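You operate a simulated robot arm through the tools that you are given. There is no shell and no other tool.

Carry out the task below with a simulated robot arm. There is one attempt and no reset: what you move stays moved.

JOB
Try the cream hand switch once on the switch tester.
Fine: plug it in, then power knob on; off at the end; leave it plugged.

It is judged by the outcome, as a careful person would: the job done as asked, and still so three seconds after it is handed in. It fails if anything else is knocked over, pushed out of place, dropped, spilled or broken.

ROBOT AND FRAMES
A 7-joint arm with a two-finger gripper, fixed in place. Base frame: the origin is on the floor under the middle of its stand, x ahead of it, y to its left, z up; the work surface is at about z = 0.902. Lengths are in m, angles in degrees, forces in N, time in s.
With the tool pointing down near the work surface it reaches from about 0.34 to 0.72 m from the base axis. Its first joint turns from -66.0 to 66.0 degrees. Payload 2.45 kg.
The tool frame sits at the grasp point between the pads (the TCP): z along the fingers, y along the line on which they close. The tips reach 0.026 m beyond it. The gripper opens to 0.096 m; its body begins 0.069 m behind the TCP.
Orientation is that of the tool frame in the base frame, as a unit quaternion [w, x, y, z]. With the fingers straight down and closing along the base's y, the tool's x points along the base's -x, its y along +y and its z along -z.

CONTROLS
- The arm moves only by the tool servo_tool. Its argument "targets" is a list of rows, each a list of 3 entries, a list of its own where there are three numbers: the turn, a rotation vector about the tool's x, y, z in degrees, then the shift along the tool's x, y, z in cm, then the closure in counts, from 0 (fully open) to 255 (shut). In form: [[[wx, wy, wz], [x, y, z], hand], ...]. A call has 1 to 20 rows; each row shifts and turns the commanded pose from where the row before left it, along the tool's axes as they then stand. Each row takes 0.2 s and may step no farther than 0.05 m and 8.6 degrees from the row before; otherwise, or with a gripper value out of range, the whole call is refused. Where a pose cannot be reached the arm comes as near as it can. A force on the tool above 40 N (or 10 N above the force at the start of the call, whichever is more), or a blocked arm, ends the call early, and 0.2 s more pass. Each finger travels about 0.05 m/s and halts on what it meets, pressing with about 38 N; the grip force reading is that of the motor and also rises with nothing between the fingers. The clock runs only during rows and for 0.2 s after the last one: add rows that do not move to give the fingers time. It gives the time, the measured TCP pose, the force on the tool (base axes), the opening and the grip force at its end, in the units of the frame above (readings bear some noise), with the torque about the TCP (base axes, N m) and any sound that the robot's microphone picked up, and new pictures: "pictures" is both (left out), scene, wrist or none.
- Cameras (640 x 400 px; columns grow to the right, rows downward): "scene" is fixed at [0.1557, -0.3883, 1.4386]; the picture's right is [0.83, -0.56, 0.00], its down [-0.29, -0.43, -0.85] and it looks along [0.48, 0.70, -0.52] (base axes); focal length 310 px, centre (320, 200). "wrist" rides on the gripper at [0.082, 0.003, -0.098] in the tool frame; the picture's right is [-0.04, 1.00, 0.00], its down [-0.73, -0.03, -0.68] and it looks along [-0.68, -0.03, 0.73] (tool axes); focal length 256 px, centre (320, 200). There is no depth. A picture from a camera that has moved, and an enlarged one, comes with that camera's place and axes in the base frame and with its lens. The place of the scene camera against the robot may be out by one fixed shift of up to 0.018 m in any direction.
- close_up(camera, box): a new picture of the part [left, top, right, bottom] of that camera's present view, enlarged. The clock stands still meanwhile.
- close_job(): hands the job in; it is judged then, once.

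Places have to be worked out from the pictures, the camera data and where the tool is seen. Open the gripper and draw the arm clear of the work before you hand the job in, unless the task says otherwise.

The tools are called after "Call:" as a command line: name --argument value ..., lists and objects as JSON in quotes. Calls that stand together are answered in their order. servo_tool: Moves the arm, as the interface text tells. Its arguments: {"type":"object","properties":{"targets":{"type":"array","items":{"type":"array"}},"pictures":{"type":"string","enum":["both","scene","wrist","none"]}},"required":["targets"]} The other tools are called the same way: close_up (camera, box) takes an enlarged picture of a part of a camera's view; close_job () hands the job in.

At the start:

```text
time: 0.0
eef_pos: [0.4131, 0.0078, 1.2692]
tool_rot: [0.0, -0.001, 1.0, 0.0]
force: [0.1, 0.4, 0.2]
moment: [-0.01, 0.01, 0.03]
opening: 0.0959
grasp_force: 0.0
```

scene: 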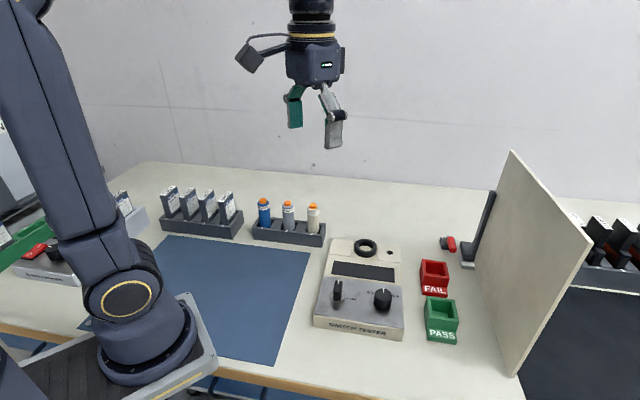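
wrist: 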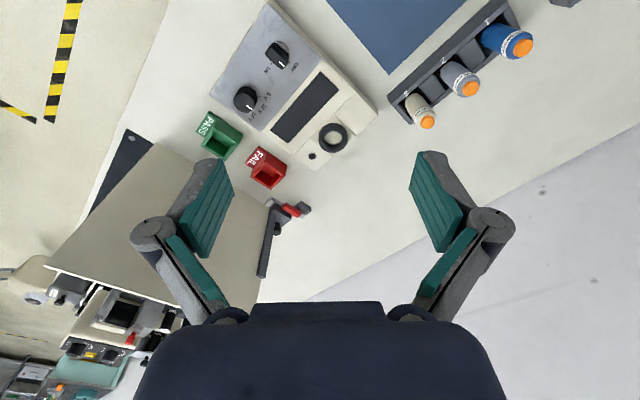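

I'll begin with enlarged views of the tester and the switch rack, to see what is what before moving anything.

Call:
close_up --camera "scene" --box '[300, 220, 480, 350]'

Call:
close_up --camera "scene" --box '[150, 170, 340, 260]'

Call:
close_up --camera "wrist" --box '[200, 0, 390, 190]'

Call:
close_up --camera "wrist" --box '[380, 0, 550, 140]'

```text
3.08 times, centred on (390, 285) of scene
camera zoom: at [0.1557, -0.3883, 1.4386], right [0.83, -0.56, 0.0], down [-0.29, -0.43, -0.85], along [0.48, 0.7, -0.52], focal length 953 px, centre (105, -62)
```

zoom: 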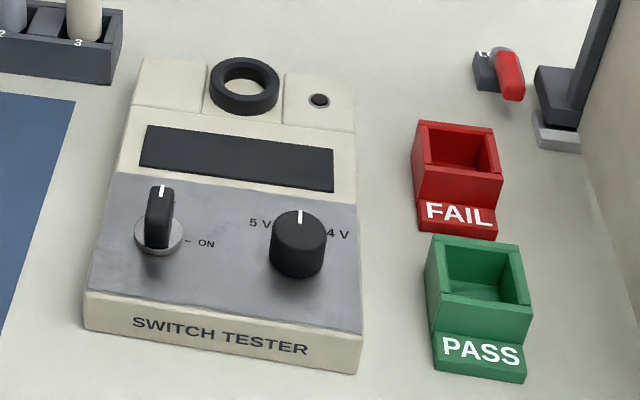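

```text
3.37 times, centred on (245, 215) of scene
camera zoom: at [0.1557, -0.3883, 1.4386], right [0.83, -0.56, 0.0], down [-0.29, -0.43, -0.85], along [0.48, 0.7, -0.52], focal length 1044 px, centre (573, 150)
```

zoom: 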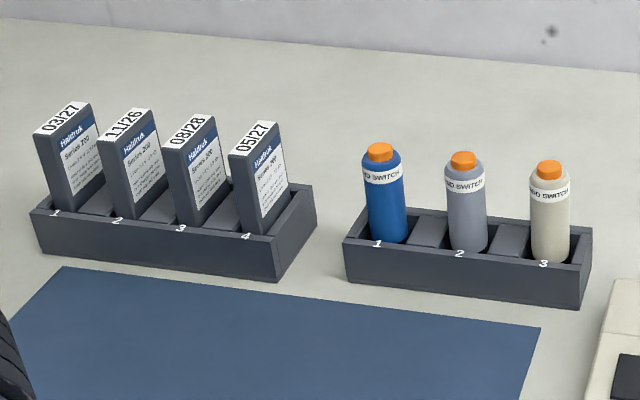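

```text
2.11 times, centred on (295, 95) of wrist
camera zoom: at [0.3319, 0.011, 1.3675], right [0.04, 1.0, 0.0], down [0.73, -0.03, 0.68], along [0.68, -0.03, -0.73], focal length 539 px, centre (373, 421)
```

zoom: 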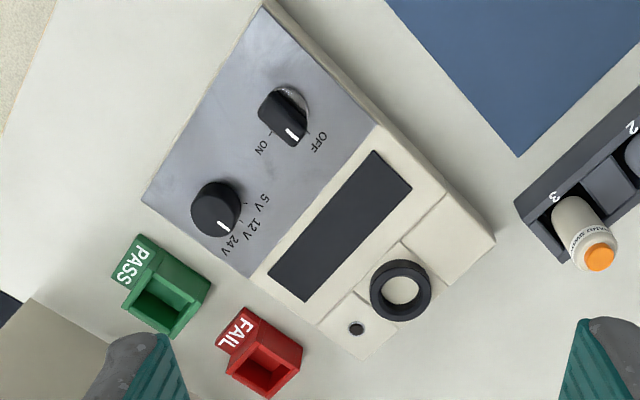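

```text
2.86 times, centred on (465, 70) of wrist
camera zoom: at [0.3319, 0.011, 1.3675], right [0.04, 1.0, 0.0], down [0.73, -0.03, 0.68], along [0.68, -0.03, -0.73], focal length 731 px, centre (-94, 571)
```

zoom: 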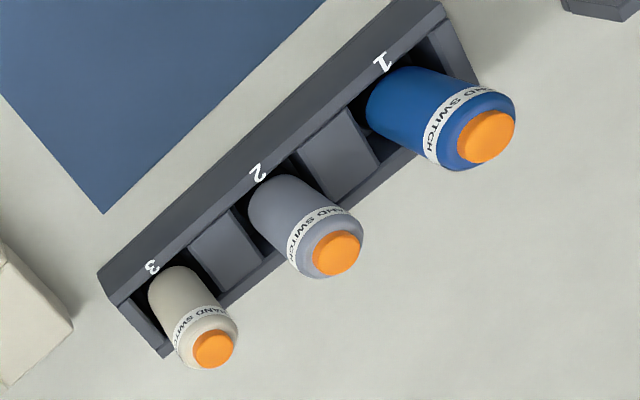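

The tester sits rotated about -45° in the base frame, with its ring socket near (0.57, 0.025). The cream switch is in slot 3 of the rack, its top near (0.50, 0.15, 1.03). I'll look at the other parts and the labels before moving.

Call:
close_up --camera "scene" --box '[420, 180, 520, 280]'

Call:
close_up --camera "scene" --box '[240, 190, 340, 250]'

Call:
close_up --camera "scene" --box '[320, 230, 410, 290]'

Call:
close_up --camera "scene" --box '[0, 180, 150, 300]'

```text
4.00 times, centred on (470, 230) of scene
camera zoom: at [0.1557, -0.3883, 1.4386], right [0.83, -0.56, 0.0], down [-0.29, -0.43, -0.85], along [0.48, 0.7, -0.52], focal length 1239 px, centre (-280, 80)
```

zoom: 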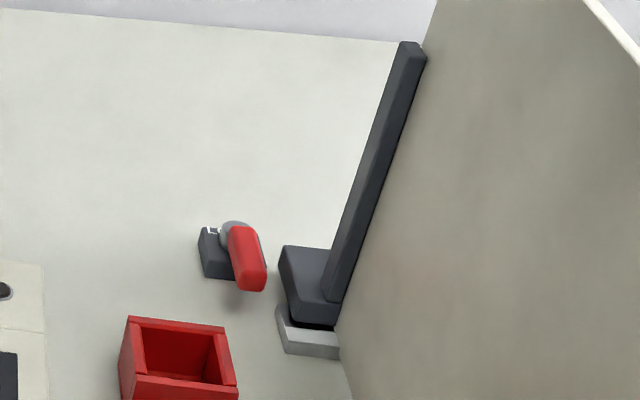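

```text
6.40 times, centred on (290, 220) of scene
camera zoom: at [0.1557, -0.3883, 1.4386], right [0.83, -0.56, 0.0], down [-0.29, -0.43, -0.85], along [0.48, 0.7, -0.52], focal length 1983 px, centre (512, 72)
```

zoom: 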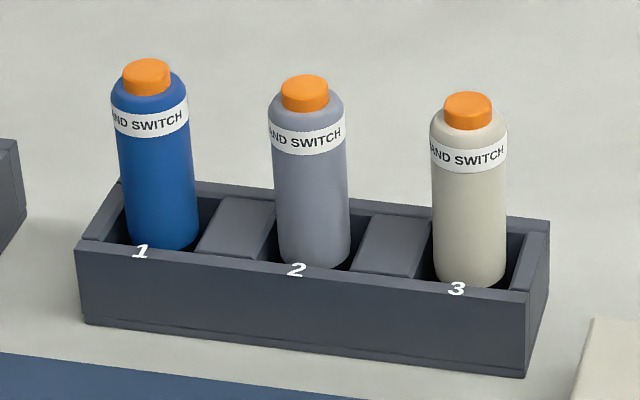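

```text
6.67 times, centred on (365, 260) of scene
camera zoom: at [0.1557, -0.3883, 1.4386], right [0.83, -0.56, 0.0], down [-0.29, -0.43, -0.85], along [0.48, 0.7, -0.52], focal length 2065 px, centre (20, -200)
```

zoom: 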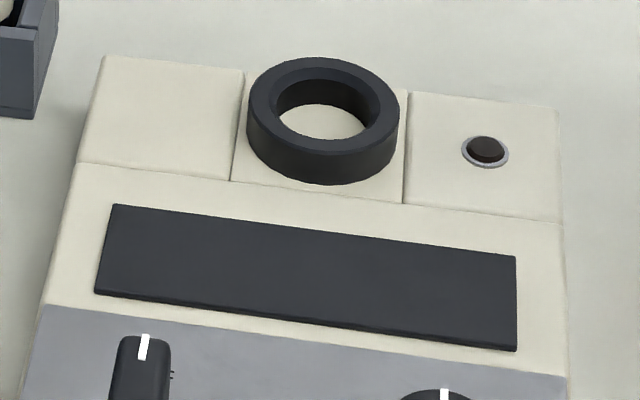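

```text
3.33 times, centred on (75, 240) of scene
camera zoom: at [0.1557, -0.3883, 1.4386], right [0.83, -0.56, 0.0], down [-0.29, -0.43, -0.85], along [0.48, 0.7, -0.52], focal length 1033 px, centre (1137, 67)
```

zoom: 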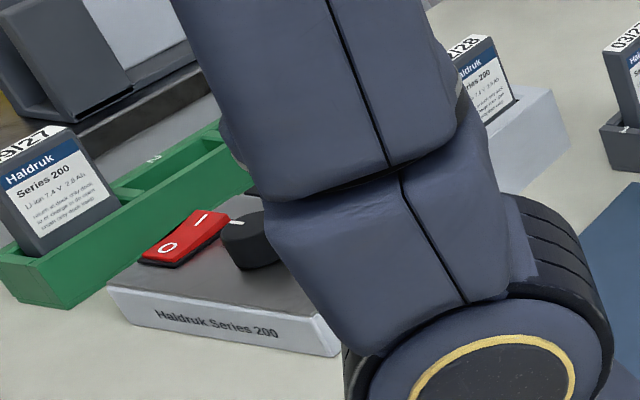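

The lamp is at the back right of the tester, and the socket ring is about 35 mm inside. The switch is about 30 mm in diameter. Next I'll read the dial positions and switch labels at higher magnification.

Call:
close_up --camera "wrist" --box '[225, 75, 285, 115]'

Call:
close_up --camera "wrist" --box '[255, 35, 315, 75]'

Call:
close_up --camera "wrist" --box '[395, 80, 455, 140]'

Call:
close_up --camera "wrist" --box '[295, 110, 365, 170]'

Call:
close_up --camera "scene" --box '[315, 275, 415, 345]'

```text
10.00 times, centred on (255, 95) of wrist
camera zoom: at [0.3319, 0.011, 1.3675], right [0.04, 1.0, 0.0], down [0.73, -0.03, 0.68], along [0.68, -0.03, -0.73], focal length 2560 px, centre (970, 1250)
```

zoom: 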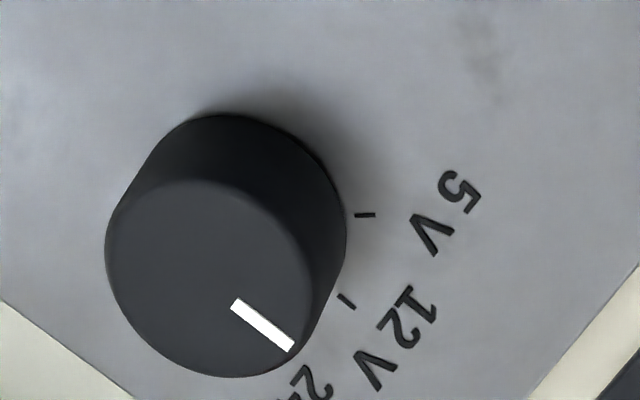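

```text
10.00 times, centred on (285, 55) of wrist
camera zoom: at [0.3319, 0.011, 1.3675], right [0.04, 1.0, 0.0], down [0.73, -0.03, 0.68], along [0.68, -0.03, -0.73], focal length 2560 px, centre (670, 1650)
```

zoom: 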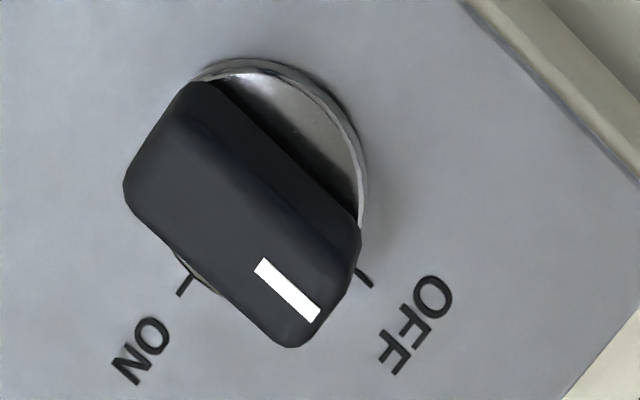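

```text
6.67 times, centred on (425, 110) of wrist
camera zoom: at [0.3319, 0.011, 1.3675], right [0.04, 1.0, 0.0], down [0.73, -0.03, 0.68], along [0.68, -0.03, -0.73], focal length 1707 px, centre (-380, 800)
```

zoom: 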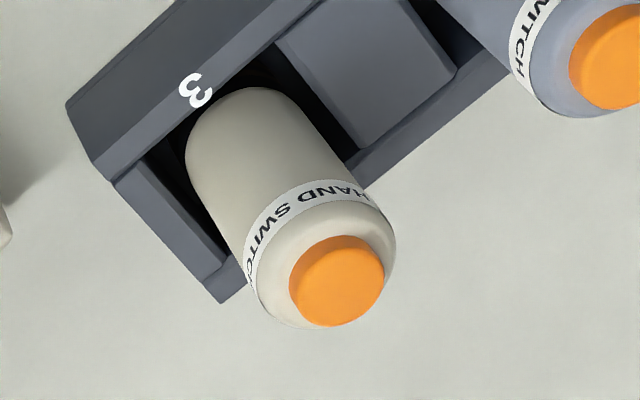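

```text
6.67 times, centred on (330, 140) of wrist
camera zoom: at [0.3319, 0.011, 1.3675], right [0.04, 1.0, 0.0], down [0.73, -0.03, 0.68], along [0.68, -0.03, -0.73], focal length 1707 px, centre (253, 600)
```

zoom: 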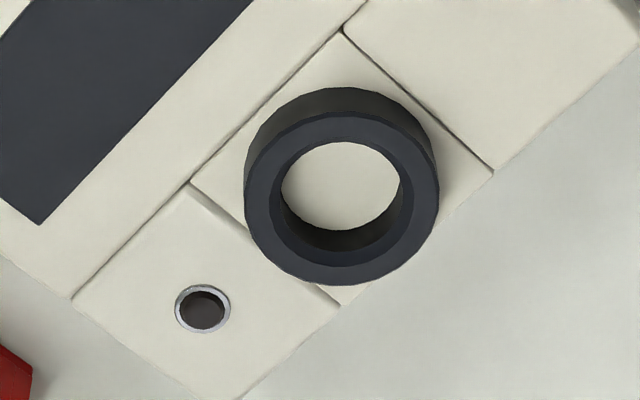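

```text
5.71 times, centred on (365, 310) of scene
camera zoom: at [0.1557, -0.3883, 1.4386], right [0.83, -0.56, 0.0], down [-0.29, -0.43, -0.85], along [0.48, 0.7, -0.52], focal length 1770 px, centre (63, -429)
```

zoom: 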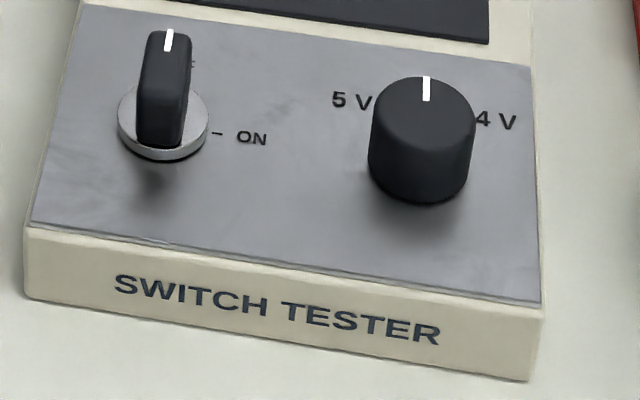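

The power knob points to OFF, with ON a quarter turn clockwise. The voltage dial is on 12 V and nobody asked to change it. I'll turn the tool about 43° and go above the cream switch for a closer look, staying well above its top.

Call:
servo_tool --targets '[[[0, 0, 8.6], [0, 0, 0], 0], [[0, 0, 8.6], [0, 0, 0], 0], [[0, 0, 8.6], [0, 0, 0], 0], [[0, 0, 8.6], [0, 0, 0], 0], [[0, 0, 8.6], [0, 0, 0], 0], [[0, 0, 0], [0.65, 3.33, 2.4], 0], [[0, 0, 0], [0.65, 3.33, 2.4], 0], [[0, 0, 0], [0.65, 3.33, 2.4], 0], [[0, 0, 0], [0.65, 3.33, 2.4], 0], [[0, 0, 0], [0.65, 3.33, 2.4], 0], [[0, 0, 0], [0, 0, 0], 0], [[0, 0, 0], [0, 0, 0], 0]]'

```text
time: 2.6
eef_pos: [0.5024, 0.1552, 1.1491]
tool_rot: [0.0, 0.366, 0.93, 0.0]
force: [-0.5, -1.2, 0.3]
moment: [-0.01, 0.02, 0.01]
opening: 0.0958
grasp_force: 0.1
camera wrist: at [0.4454, 0.2121, 1.2487], right [0.71, 0.7, 0.0], down [0.52, -0.52, 0.68], along [0.48, -0.48, -0.73], focal length 256 px, centre (320, 200)
```

scene: 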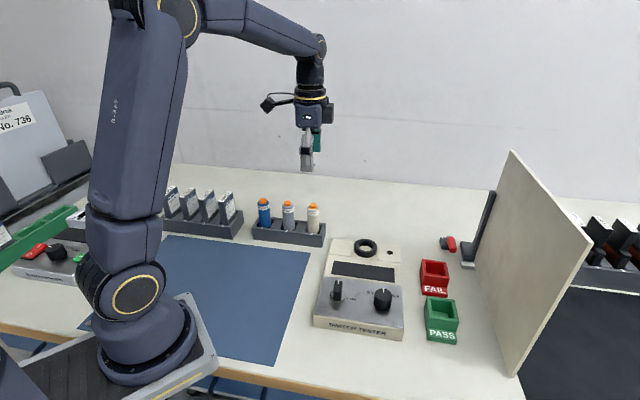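
wrist: 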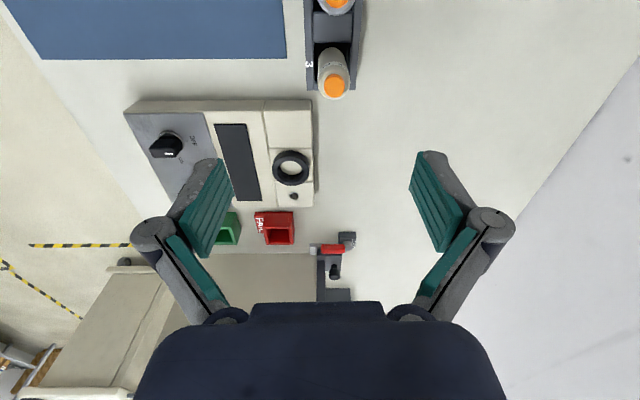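

The wrist camera's two views agree on the button top at about (0.514, 0.165, 1.007), and the scene camera is off by roughly 1.5 cm. I'll zoom the wrist view to measure the ring, the lamp and the switch.

Call:
close_up --camera "wrist" --box '[260, 135, 325, 210]'

Call:
close_up --camera "wrist" --box '[300, 0, 370, 105]'

Call:
close_up --camera "wrist" --box '[120, 90, 240, 200]'

```text
5.33 times, centred on (292, 172) of wrist
camera zoom: at [0.4454, 0.2121, 1.2487], right [0.71, 0.7, 0.0], down [0.52, -0.52, 0.68], along [0.48, -0.48, -0.73], focal length 1365 px, centre (467, 347)
```

zoom: 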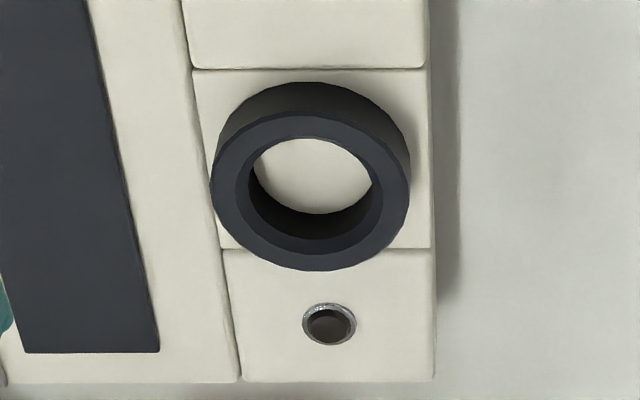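

```text
3.81 times, centred on (335, 52) of wrist
camera zoom: at [0.4454, 0.2121, 1.2487], right [0.71, 0.7, 0.0], down [0.52, -0.52, 0.68], along [0.48, -0.48, -0.73], focal length 975 px, centre (263, 762)
```

zoom: 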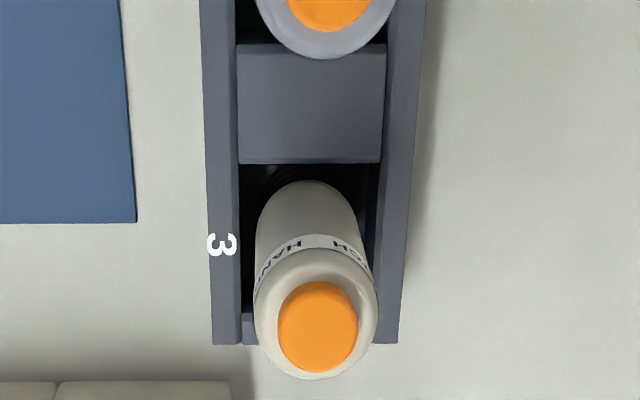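

```text
3.64 times, centred on (180, 145) of wrist
camera zoom: at [0.4454, 0.2121, 1.2487], right [0.71, 0.7, 0.0], down [0.52, -0.52, 0.68], along [0.48, -0.48, -0.73], focal length 931 px, centre (829, 400)
```

zoom: 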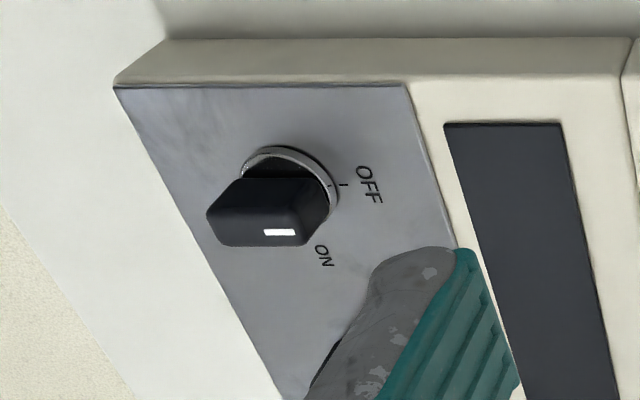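

Triangulating the wrist views puts the button at (0.512, 0.163, 1.012) and the top of the ring at (0.571, 0.026, 0.951). I'll centre over the cream switch and lower partway with the gripper open.

Call:
servo_tool --targets '[[[0, 0, 0], [0, 1.25, 0], 0], [[0, 0, 0], [0, 0, 3.0], 0], [[0, 0, 0], [0, 0, 3.0], 0], [[0, 0, 0], [0, 0, 3.0], 0], [[0, 0, 0], [0, 0, 0], 0], [[0, 0, 0], [0, 0, 0], 0]]'

```text
time: 4.0
eef_pos: [0.5106, 0.1631, 1.057]
tool_rot: [0.001, 0.367, 0.93, -0.001]
force: [0.0, 0.1, 0.7]
moment: [0.01, -0.02, -0.02]
opening: 0.0958
grasp_force: 0.0
camera wrist: at [0.4528, 0.2198, 1.1566], right [0.71, 0.7, 0.0], down [0.52, -0.52, 0.68], along [0.48, -0.48, -0.73], focal length 256 px, centre (320, 200)
```

scene: 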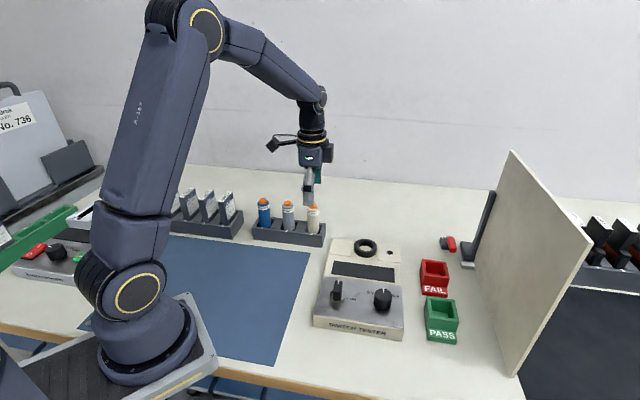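
wrist: 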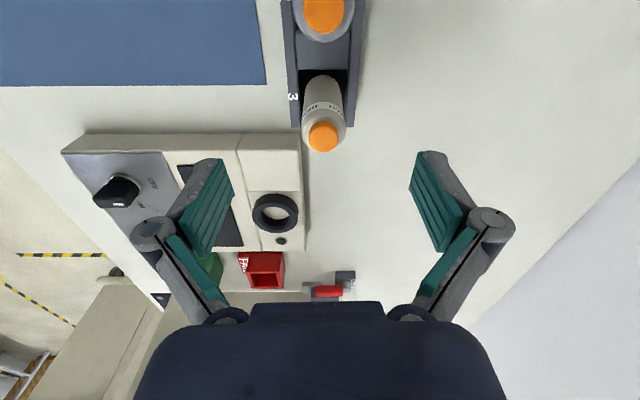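

The switch is centred to within 2 mm. I'll check its label and seating up close before descending.

Call:
close_up --camera "wrist" --box '[280, 50, 370, 160]'

Call:
close_up --camera "scene" --box '[270, 150, 350, 250]'

```text
3.64 times, centred on (325, 105) of wrist
camera zoom: at [0.4528, 0.2198, 1.1566], right [0.71, 0.7, 0.0], down [0.52, -0.52, 0.68], along [0.48, -0.48, -0.73], focal length 931 px, centre (302, 546)
```

zoom: 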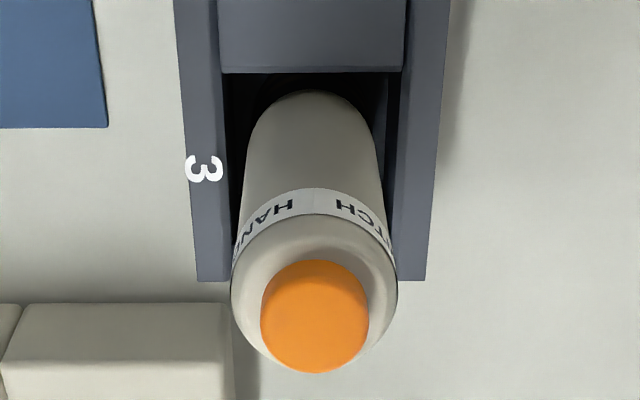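

```text
4.00 times, centred on (310, 200) of scene
camera zoom: at [0.1558, -0.3883, 1.4386], right [0.83, -0.56, 0.0], down [-0.29, -0.43, -0.85], along [0.48, 0.7, -0.52], focal length 1239 px, centre (360, 200)
```

zoom: 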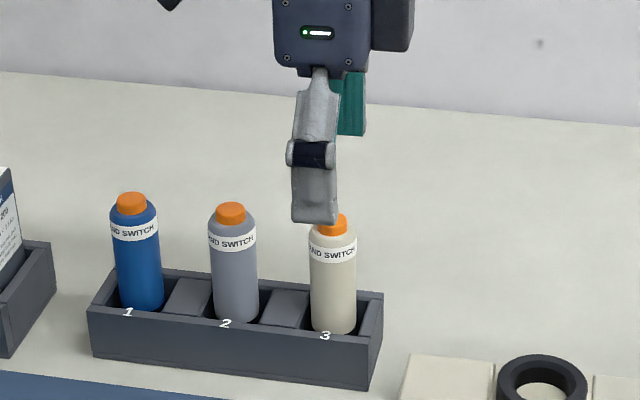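

The label carries only "HAND SWITCH", and the switch stands straight. I'll lower to TCP z of about 0.985, which keeps the tips above the rack rails, then close on it.

Call:
servo_tool --targets '[[[0, 0, 0], [0.1, 0.15, 2.4], 0], [[0, 0, 0], [0, 0, 2.4], 0], [[0, 0, 0], [0, 0, 2.4], 0], [[0, 0, 0], [0, 0, 0], 0], [[0, 0, 0], [0, 0, 0], 0]]'

```text
time: 5.2
eef_pos: [0.5115, 0.1628, 0.9855]
tool_rot: [0.0, 0.366, 0.93, 0.0]
force: [-0.2, 0.3, 0.1]
moment: [-0.01, 0.03, -0.01]
opening: 0.0963
grasp_force: 0.0
camera wrist: at [0.4539, 0.2203, 1.0855], right [0.71, 0.7, 0.0], down [0.52, -0.52, 0.68], along [0.48, -0.48, -0.73], focal length 256 px, centre (320, 200)
```

scene: 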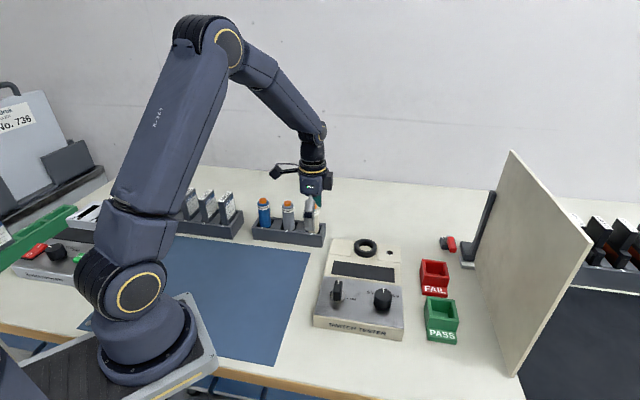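
wrist: 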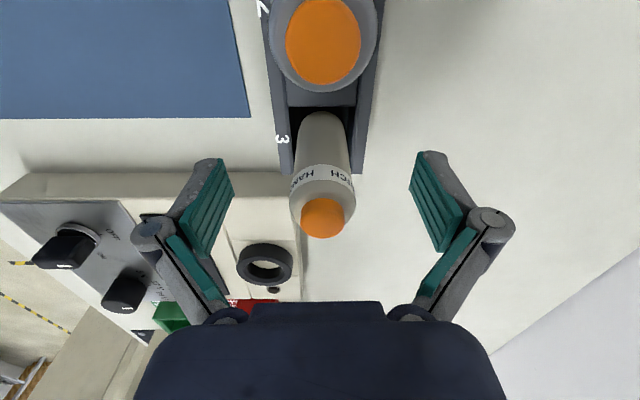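

The fingers straddle the switch with the tips above the rails, so I close the gripper on it without moving the arm.

Call:
servo_tool --targets '[[[0, 0, 0], [0, 0, 0], 255], [[0, 0, 0], [0, 0, 0], 255], [[0, 0, 0], [0, 0, 0], 255], [[0, 0, 0], [0, 0, 0], 255], [[0, 0, 0], [0, 0, 0], 255], [[0, 0, 0], [0, 0, 0], 255]]'

```text
time: 6.6
eef_pos: [0.5106, 0.1628, 0.9866]
tool_rot: [-0.001, 0.367, 0.93, 0.0]
force: [1.2, 0.8, 1.8]
moment: [0.0, -0.03, 0.02]
opening: 0.0277
grasp_force: 38.7
camera wrist: at [0.4539, 0.2204, 1.0859], right [0.71, 0.7, 0.0], down [0.52, -0.52, 0.68], along [0.48, -0.48, -0.73], focal length 256 px, centre (320, 200)
```

scene: 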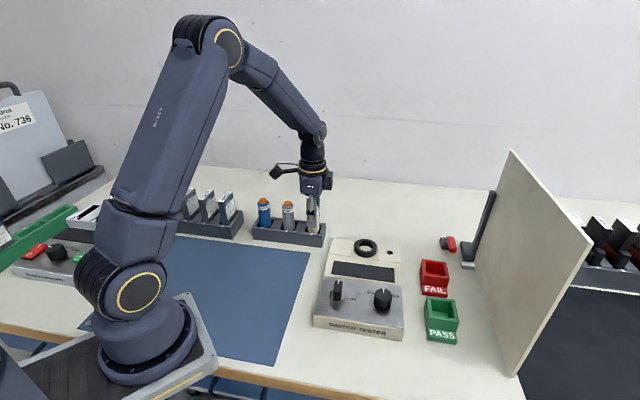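
wrist: 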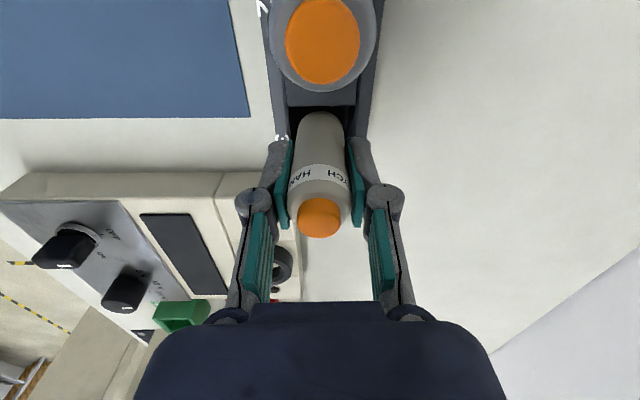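

The switch is held: opening 27.7 mm, grip 38.7 N. I'll lift it straight up out of the rack.

Call:
servo_tool --targets '[[[0, 0, 0], [0, 0, -1.0], 255], [[0, 0, 0], [0, 0, -1.5], 255], [[0, 0, 0], [0, 0, -2.0], 255], [[0, 0, 0], [0, 0, -2.5], 255], [[0, 0, 0], [0, 0, -2.0], 255], [[0, 0, 0], [0, 0, 0], 255], [[0, 0, 0], [0, 0, 0], 255]]'

```text
time: 8.2
eef_pos: [0.5119, 0.1647, 1.0756]
tool_rot: [0.0, 0.367, 0.93, 0.0]
force: [-0.4, 0.0, -1.7]
moment: [0.0, 0.04, 0.01]
opening: 0.0276
grasp_force: 38.5
camera wrist: at [0.4541, 0.221, 1.1756], right [0.71, 0.7, 0.0], down [0.52, -0.52, 0.68], along [0.48, -0.48, -0.73], focal length 256 px, centre (320, 200)
```

scene: 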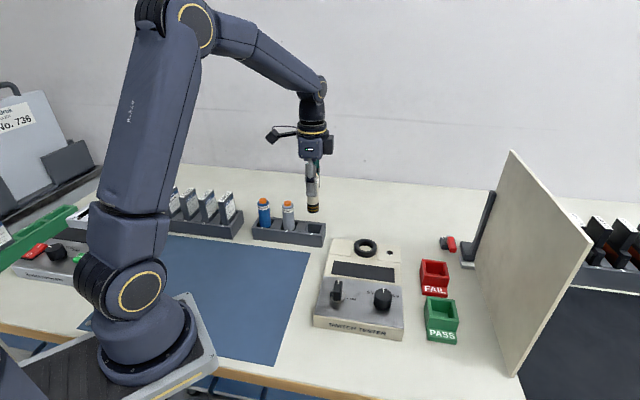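
wrist: 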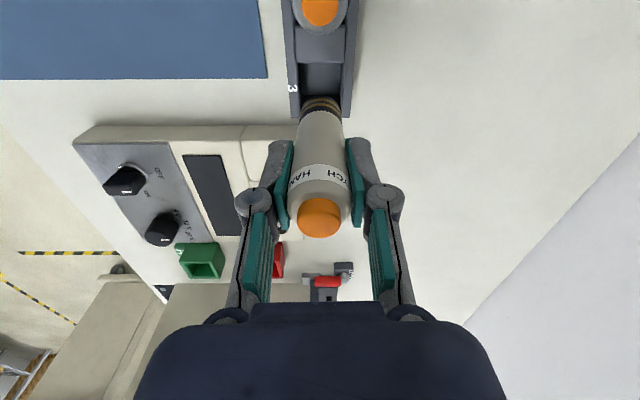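

The switch has a plug section at the bottom that was hidden in the slot. I'll zoom in on it from both cameras.

Call:
close_up --camera "scene" --box '[285, 150, 345, 220]'

Call:
close_up --camera "wrist" --box '[275, 80, 365, 240]'

Call:
close_up --camera "scene" --box '[340, 230, 390, 265]'

```text
5.71 times, centred on (315, 185) of scene
camera zoom: at [0.1558, -0.3883, 1.4385], right [0.83, -0.56, 0.0], down [-0.29, -0.43, -0.85], along [0.48, 0.7, -0.52], focal length 1770 px, centre (349, 286)
```

zoom: 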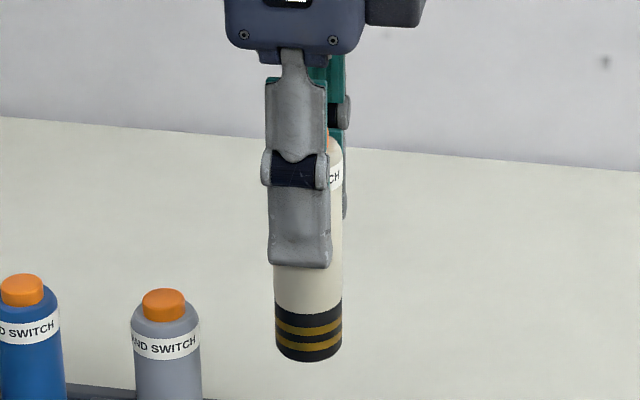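

```text
2.50 times, centred on (320, 160) of wrist
camera zoom: at [0.4541, 0.221, 1.1756], right [0.71, 0.7, 0.0], down [0.52, -0.52, 0.68], along [0.48, -0.48, -0.73], focal length 640 px, centre (320, 300)
```

zoom: 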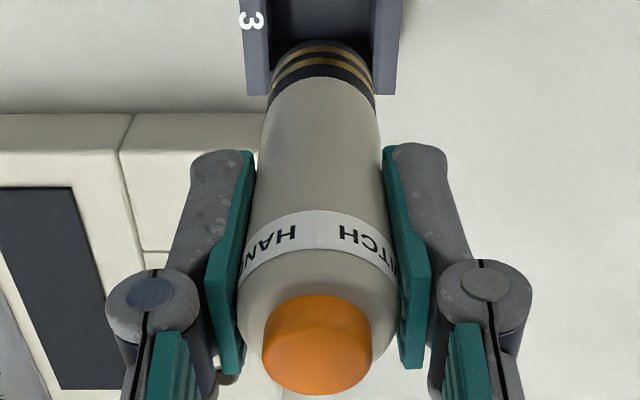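

```text
11.43 times, centred on (365, 248) of scene
camera zoom: at [0.1558, -0.3883, 1.4385], right [0.83, -0.56, 0.0], down [-0.29, -0.43, -0.85], along [0.48, 0.7, -0.52], focal length 3541 px, centre (-194, -343)
```

zoom: 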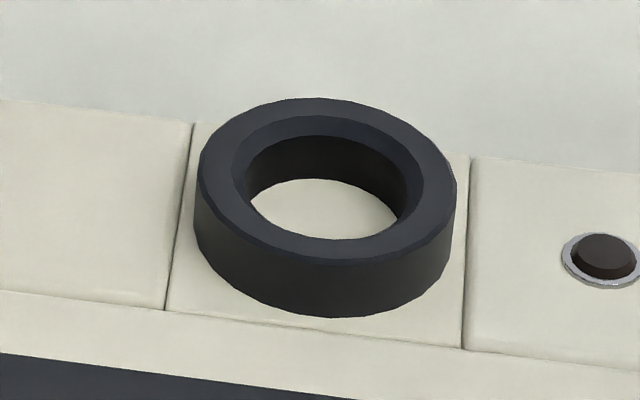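

The plug end is round with gold contact bands and no key, and its bottom sits about 75 mm below the TCP. I'll carry the switch level to above the ring socket, keeping its bottom about 5 cm clear.

Call:
servo_tool --targets '[[[0, 0, 0], [-2.3, -1.01, 0], 255], [[0, 0, 0], [-2.3, -1.01, 0], 255], [[0, 0, 0], [-2.3, -1.01, 0], 255], [[0, 0, 0], [-2.3, -1.01, 0], 255], [[0, 0, 0], [-2.3, -1.01, 0], 255], [[0, 0, 0], [-2.29, -1.01, 0], 255], [[0, 0, 0], [0, 0, 0], 255], [[0, 0, 0], [0, 0, 0], 255]]'

```text
time: 10.0
eef_pos: [0.5717, 0.025, 1.0765]
tool_rot: [0.0, 0.366, 0.93, 0.001]
force: [-0.1, 0.5, -1.0]
moment: [-0.01, 0.01, -0.01]
opening: 0.0279
grasp_force: 37.6
camera wrist: at [0.5141, 0.0825, 1.1763], right [0.71, 0.7, 0.0], down [0.52, -0.52, 0.68], along [0.48, -0.48, -0.73], focal length 256 px, centre (320, 200)
```

scene: 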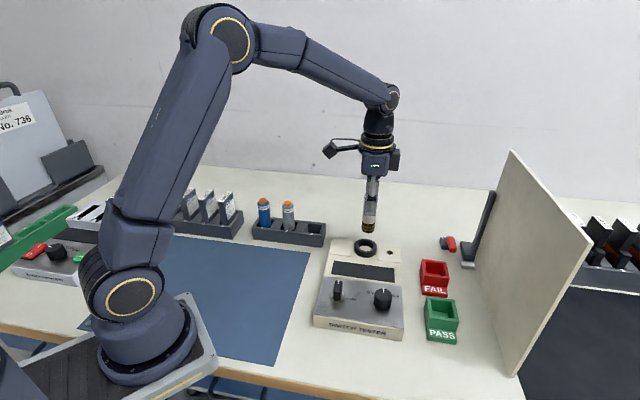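
wrist: 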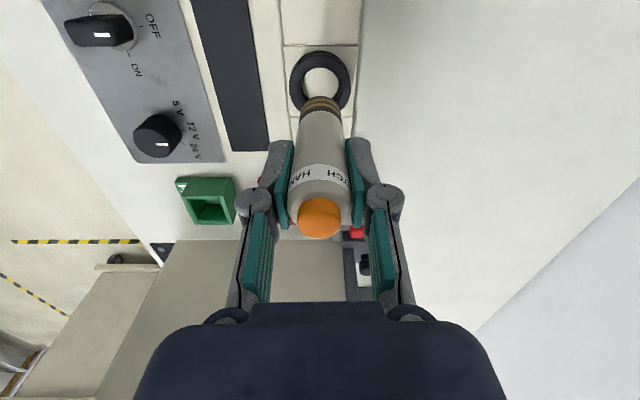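

Call:
close_up --camera "wrist" --box '[275, 30, 365, 130]'

Call:
close_up --camera "scene" --box '[330, 170, 410, 270]'

```text
4.00 times, centred on (320, 80) of wrist
camera zoom: at [0.5141, 0.0825, 1.1763], right [0.71, 0.7, 0.0], down [0.52, -0.52, 0.68], along [0.48, -0.48, -0.73], focal length 1024 px, centre (320, 680)
```

zoom: 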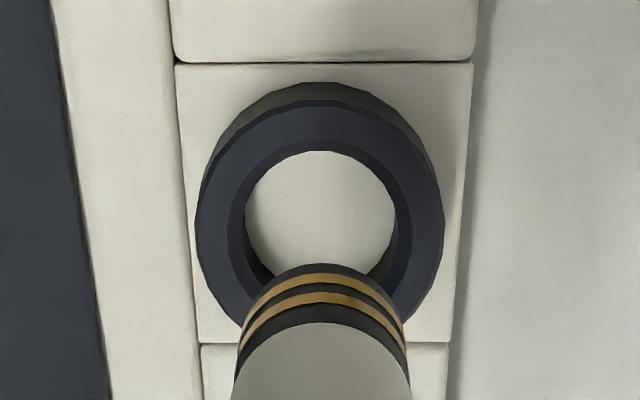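

```text
4.00 times, centred on (370, 220) of scene
camera zoom: at [0.1558, -0.3884, 1.4385], right [0.83, -0.56, 0.0], down [-0.29, -0.43, -0.85], along [0.48, 0.7, -0.52], focal length 1239 px, centre (120, 120)
```

zoom: 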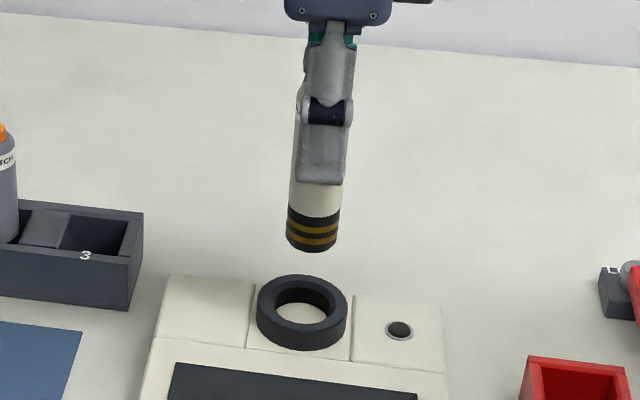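

Laterally the plug lines up with the ring to under 1 mm. I'll magnify further to check the other direction.

Call:
close_up --camera "wrist" --box '[285, 45, 355, 115]'

Call:
close_up --camera "scene" --box '[345, 210, 395, 262]'

Call:
close_up --camera "wrist" --box '[270, 130, 370, 250]'

```text
5.71 times, centred on (320, 80) of wrist
camera zoom: at [0.5141, 0.0825, 1.1763], right [0.71, 0.7, 0.0], down [0.52, -0.52, 0.68], along [0.48, -0.48, -0.73], focal length 1463 px, centre (320, 886)
```

zoom: 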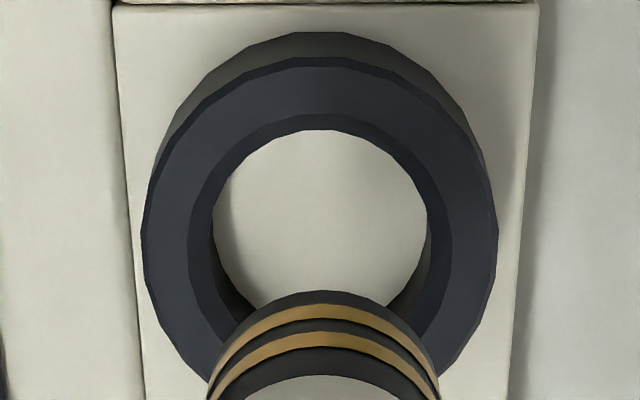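

```text
7.69 times, centred on (370, 236) of scene
camera zoom: at [0.1558, -0.3884, 1.4385], right [0.83, -0.56, 0.0], down [-0.29, -0.43, -0.85], along [0.48, 0.7, -0.52], focal length 2383 px, centre (-65, -77)
```

zoom: 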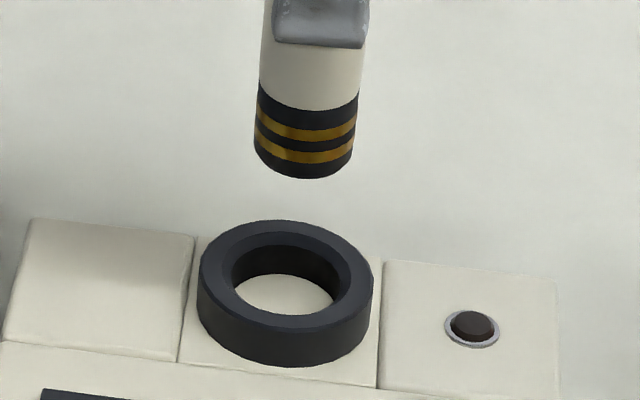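

```text
3.33 times, centred on (320, 190) of wrist
camera zoom: at [0.5141, 0.0825, 1.1763], right [0.71, 0.7, 0.0], down [0.52, -0.52, 0.68], along [0.48, -0.48, -0.73], focal length 853 px, centre (320, 233)
```

zoom: 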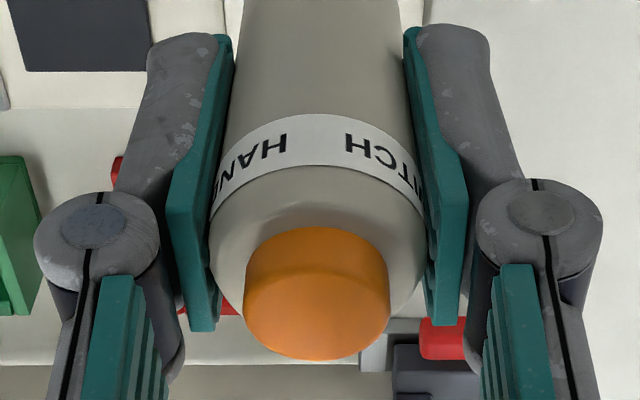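

The plug is about 1.4 mm too far toward tool -x. I'll correct that and come down to about 8 mm above the ring for a final check.

Call:
servo_tool --targets '[[[0, 0, 0], [0.14, 0, 0], 255], [[0, 0, 0], [0, 0, 1.4], 255], [[0, 0, 0], [0, 0, 1.4], 255], [[0, 0, 0], [0, 0, 1.4], 255], [[0, 0, 0], [0, 0, 0], 255], [[0, 0, 0], [0, 0, 0], 255]]'

Call:
close_up --camera "wrist" --box '[285, 30, 355, 115]'

Call:
close_up --camera "scene" --box '[345, 210, 395, 262]'

```text
time: 11.4
eef_pos: [0.5709, 0.0257, 1.0361]
tool_rot: [0.0, 0.366, 0.931, 0.0]
force: [-0.6, 0.1, -0.9]
moment: [-0.01, 0.01, 0.01]
opening: 0.0276
grasp_force: 38.5
camera wrist: at [0.513, 0.0837, 1.1345], right [0.71, 0.7, 0.0], down [0.52, -0.52, 0.68], along [0.48, -0.48, -0.73], focal length 256 px, centre (320, 200)
```

scene: 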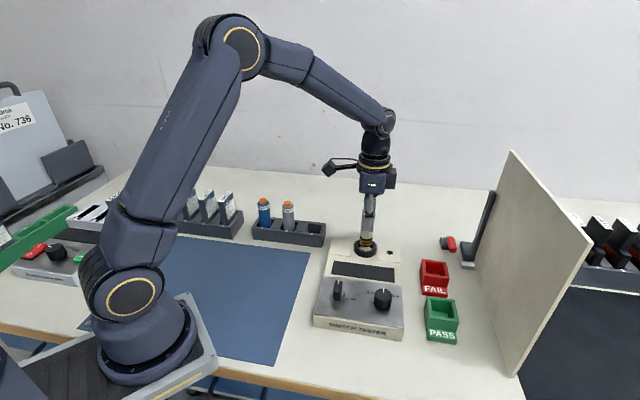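
wrist: 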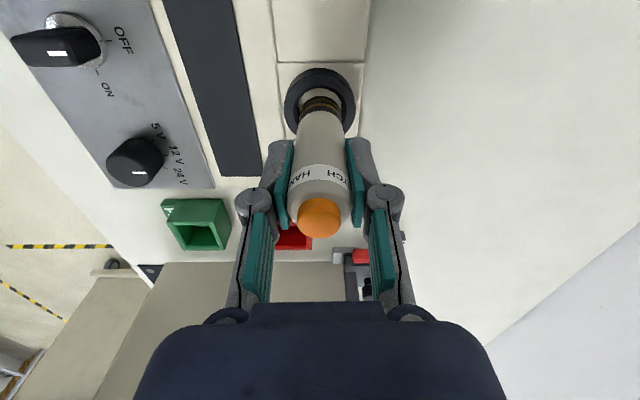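

```text
4.71 times, centred on (320, 72) of wrist
camera zoom: at [0.513, 0.0837, 1.1345], right [0.71, 0.7, 0.0], down [0.52, -0.52, 0.68], along [0.48, -0.48, -0.73], focal length 1205 px, centre (320, 800)
```

zoom: 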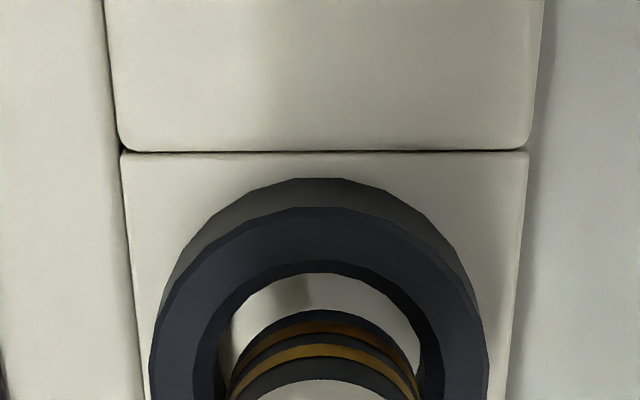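

```text
7.69 times, centred on (370, 236) of scene
camera zoom: at [0.1558, -0.3883, 1.4385], right [0.83, -0.56, 0.0], down [-0.29, -0.43, -0.85], along [0.48, 0.7, -0.52], focal length 2383 px, centre (-65, -77)
```

zoom: 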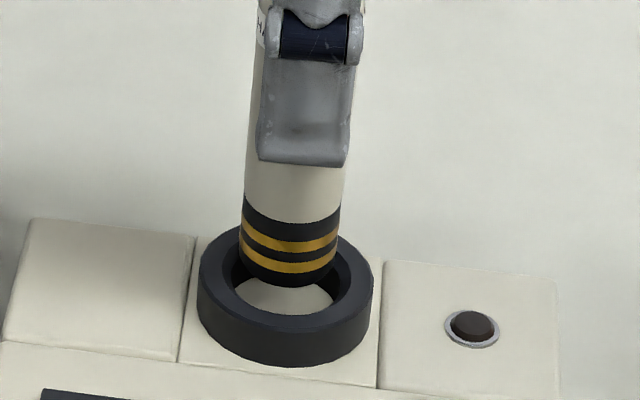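

The plug is about 8 mm above the ring, centred to within 1 mm. I'll nudge it -0.06 cm in tool y and insert slowly, watching the force.

Call:
servo_tool --targets '[[[0, 0, 0], [0, -0.06, 0], 255], [[0, 0, 0], [0, 0, 0.5], 255], [[0, 0, 0], [0, 0, 0.5], 255], [[0, 0, 0], [0, 0, 0.4], 255], [[0, 0, 0], [0, 0, 0.3], 255], [[0, 0, 0], [0, 0, 0], 255]]'

Call:
close_up --camera "scene" --box '[345, 210, 395, 262]'

Call:
close_up --camera "wrist" --box '[275, 50, 365, 160]'

```text
time: 12.8
eef_pos: [0.5704, 0.0242, 1.0165]
tool_rot: [0.0, 0.366, 0.93, 0.0]
force: [0.3, -0.5, -0.9]
moment: [0.0, 0.04, -0.01]
opening: 0.0275
grasp_force: 37.8
camera wrist: at [0.5125, 0.0823, 1.1163], right [0.71, 0.7, 0.0], down [0.52, -0.52, 0.68], along [0.48, -0.48, -0.73], focal length 256 px, centre (320, 200)
```

scene: 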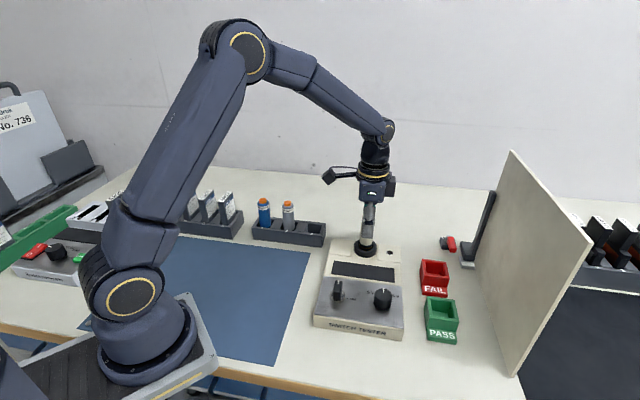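
wrist: 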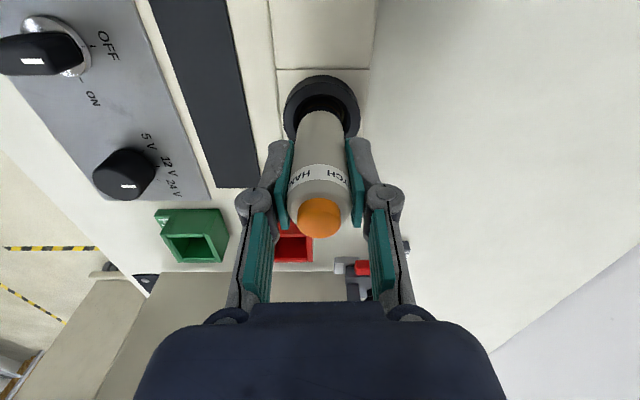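

```text
7.69 times, centred on (370, 236) of scene
camera zoom: at [0.1558, -0.3883, 1.4385], right [0.83, -0.56, 0.0], down [-0.29, -0.43, -0.85], along [0.48, 0.7, -0.52], focal length 2383 px, centre (-65, -77)
```

zoom: 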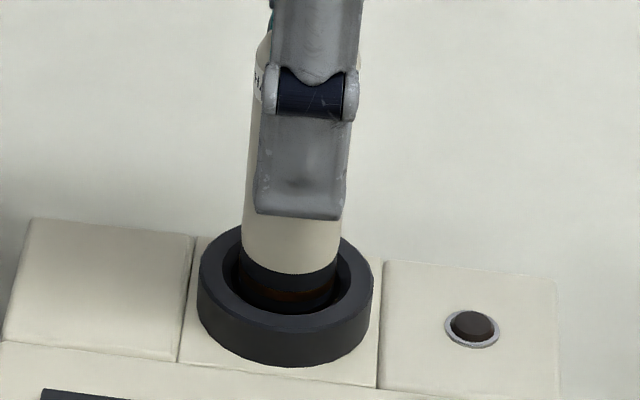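

```text
3.64 times, centred on (320, 105) of wrist
camera zoom: at [0.5125, 0.0823, 1.1163], right [0.71, 0.7, 0.0], down [0.52, -0.52, 0.68], along [0.48, -0.48, -0.73], focal length 931 px, centre (320, 546)
```

zoom: 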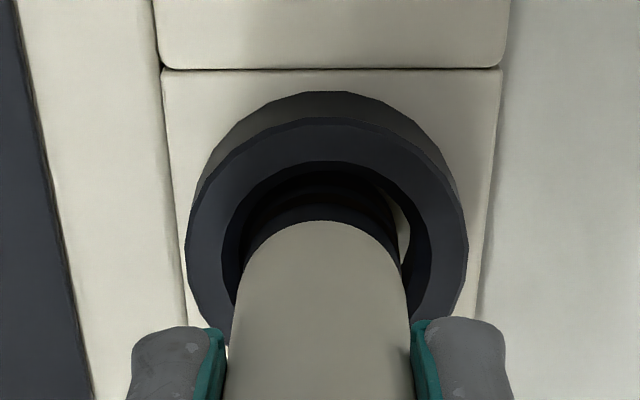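

The plug is inside the ring with no side load, and the wrist view shows it about 1 mm toward the -y wall. I'll re-centre slightly and continue down in small steps until it seats.

Call:
servo_tool --targets '[[[0, 0, 0], [0.04, 0.08, 0], 255], [[0, 0, 0], [0, 0, 0.15], 255], [[0, 0, 0], [0, 0, 0.15], 255], [[0, 0, 0], [0, 0, 0.1], 255], [[0, 0, 0], [0, 0, 0], 255]]'

Call:
close_up --camera "scene" --box '[345, 210, 395, 262]'

Call:
close_up --camera "wrist" --box '[275, 50, 365, 160]'

```text
time: 14.0
eef_pos: [0.5706, 0.0258, 1.0127]
tool_rot: [0.0, 0.367, 0.93, 0.0]
force: [-0.7, 0.1, -1.3]
moment: [0.01, 0.02, 0.01]
opening: 0.0277
grasp_force: 38.2
camera wrist: at [0.513, 0.083, 1.1122], right [0.71, 0.7, 0.0], down [0.52, -0.52, 0.68], along [0.48, -0.48, -0.73], focal length 256 px, centre (320, 200)
```

scene: 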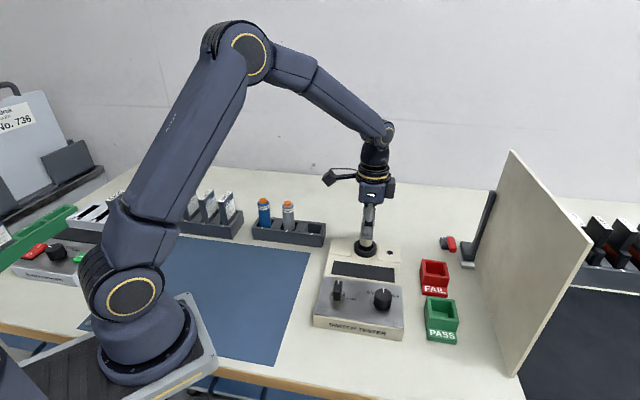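
wrist: 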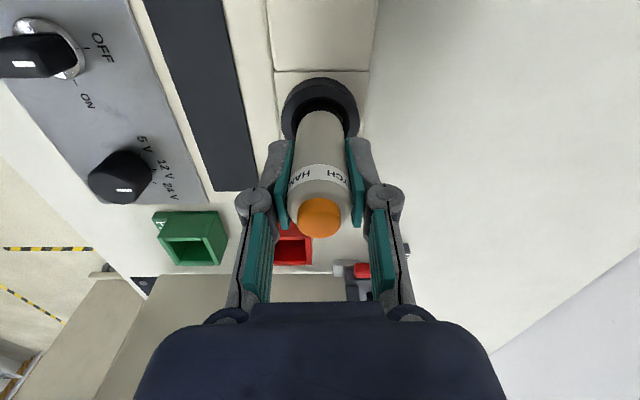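

```text
7.69 times, centred on (370, 236) of scene
camera zoom: at [0.1558, -0.3883, 1.4385], right [0.83, -0.56, 0.0], down [-0.29, -0.43, -0.85], along [0.48, 0.7, -0.52], focal length 2383 px, centre (-65, -77)
```

zoom: 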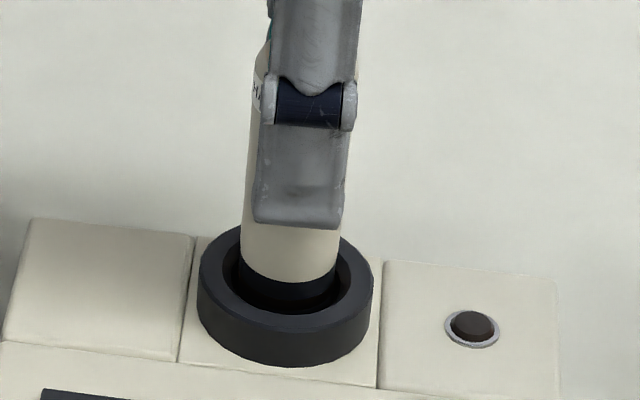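

```text
3.64 times, centred on (320, 105) of wrist
camera zoom: at [0.513, 0.083, 1.1122], right [0.71, 0.7, 0.0], down [0.52, -0.52, 0.68], along [0.48, -0.48, -0.73], focal length 931 px, centre (320, 546)
```

zoom: 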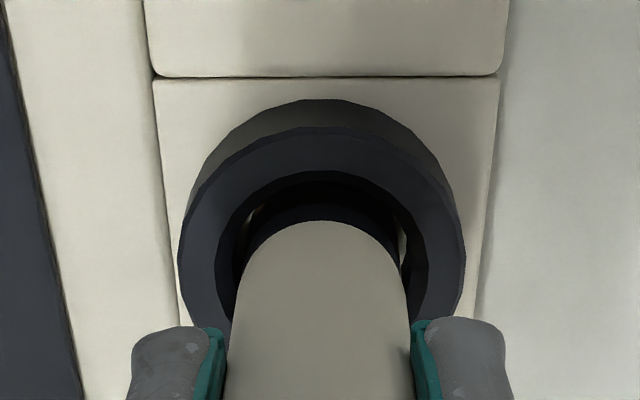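

It is centred now and still not touching the bottom. I'll continue down in 1.5 mm steps to seat it.

Call:
servo_tool --targets '[[[0, 0, 0], [0, 0, 0.15], 255], [[0, 0, 0], [0, 0, 0.15], 255], [[0, 0, 0], [0, 0, 0.1], 255], [[0, 0, 0], [0, 0, 0], 255]]' --pictures "none"

Call:
close_up --camera "scene" --box '[345, 210, 395, 262]'

```text
time: 15.0
eef_pos: [0.5703, 0.0259, 1.0095]
tool_rot: [0.0, 0.367, 0.93, 0.0]
force: [-0.4, 0.0, -1.2]
moment: [0.04, 0.01, 0.01]
opening: 0.0276
grasp_force: 38.1
```

```text
7.69 times, centred on (370, 236) of scene
camera zoom: at [0.1558, -0.3883, 1.4385], right [0.83, -0.56, 0.0], down [-0.29, -0.43, -0.85], along [0.48, 0.7, -0.52], focal length 2383 px, centre (-65, -77)
```

zoom: 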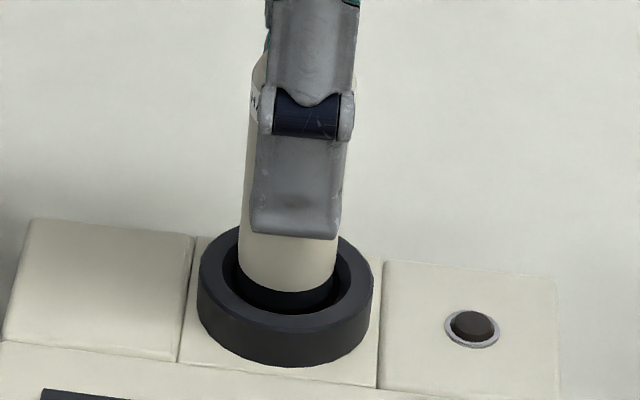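

No contact yet, and about 5 mm of black band still shows above the inner bore. I'll keep going gently.

Call:
servo_tool --targets '[[[0, 0, 0], [0, 0, 0.15], 255], [[0, 0, 0], [0, 0, 0.15], 255], [[0, 0, 0], [0, 0, 0.1], 255], [[0, 0, 0], [0, 0, 0], 255]]' --pictures "none"

Call:
close_up --camera "scene" --box '[345, 210, 395, 262]'

```text
time: 16.0
eef_pos: [0.572, 0.0259, 1.0058]
tool_rot: [-0.001, 0.366, 0.931, 0.0]
force: [0.1, 0.4, -1.0]
moment: [0.05, -0.02, 0.01]
opening: 0.0274
grasp_force: 37.2
```

```text
7.69 times, centred on (370, 236) of scene
camera zoom: at [0.1558, -0.3883, 1.4385], right [0.83, -0.56, 0.0], down [-0.29, -0.43, -0.85], along [0.48, 0.7, -0.52], focal length 2383 px, centre (-65, -77)
```

zoom: 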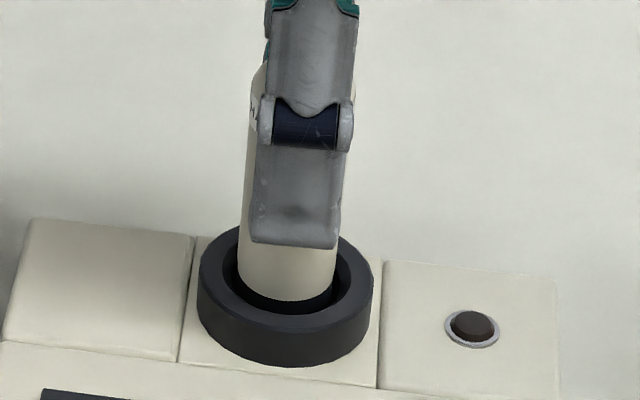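

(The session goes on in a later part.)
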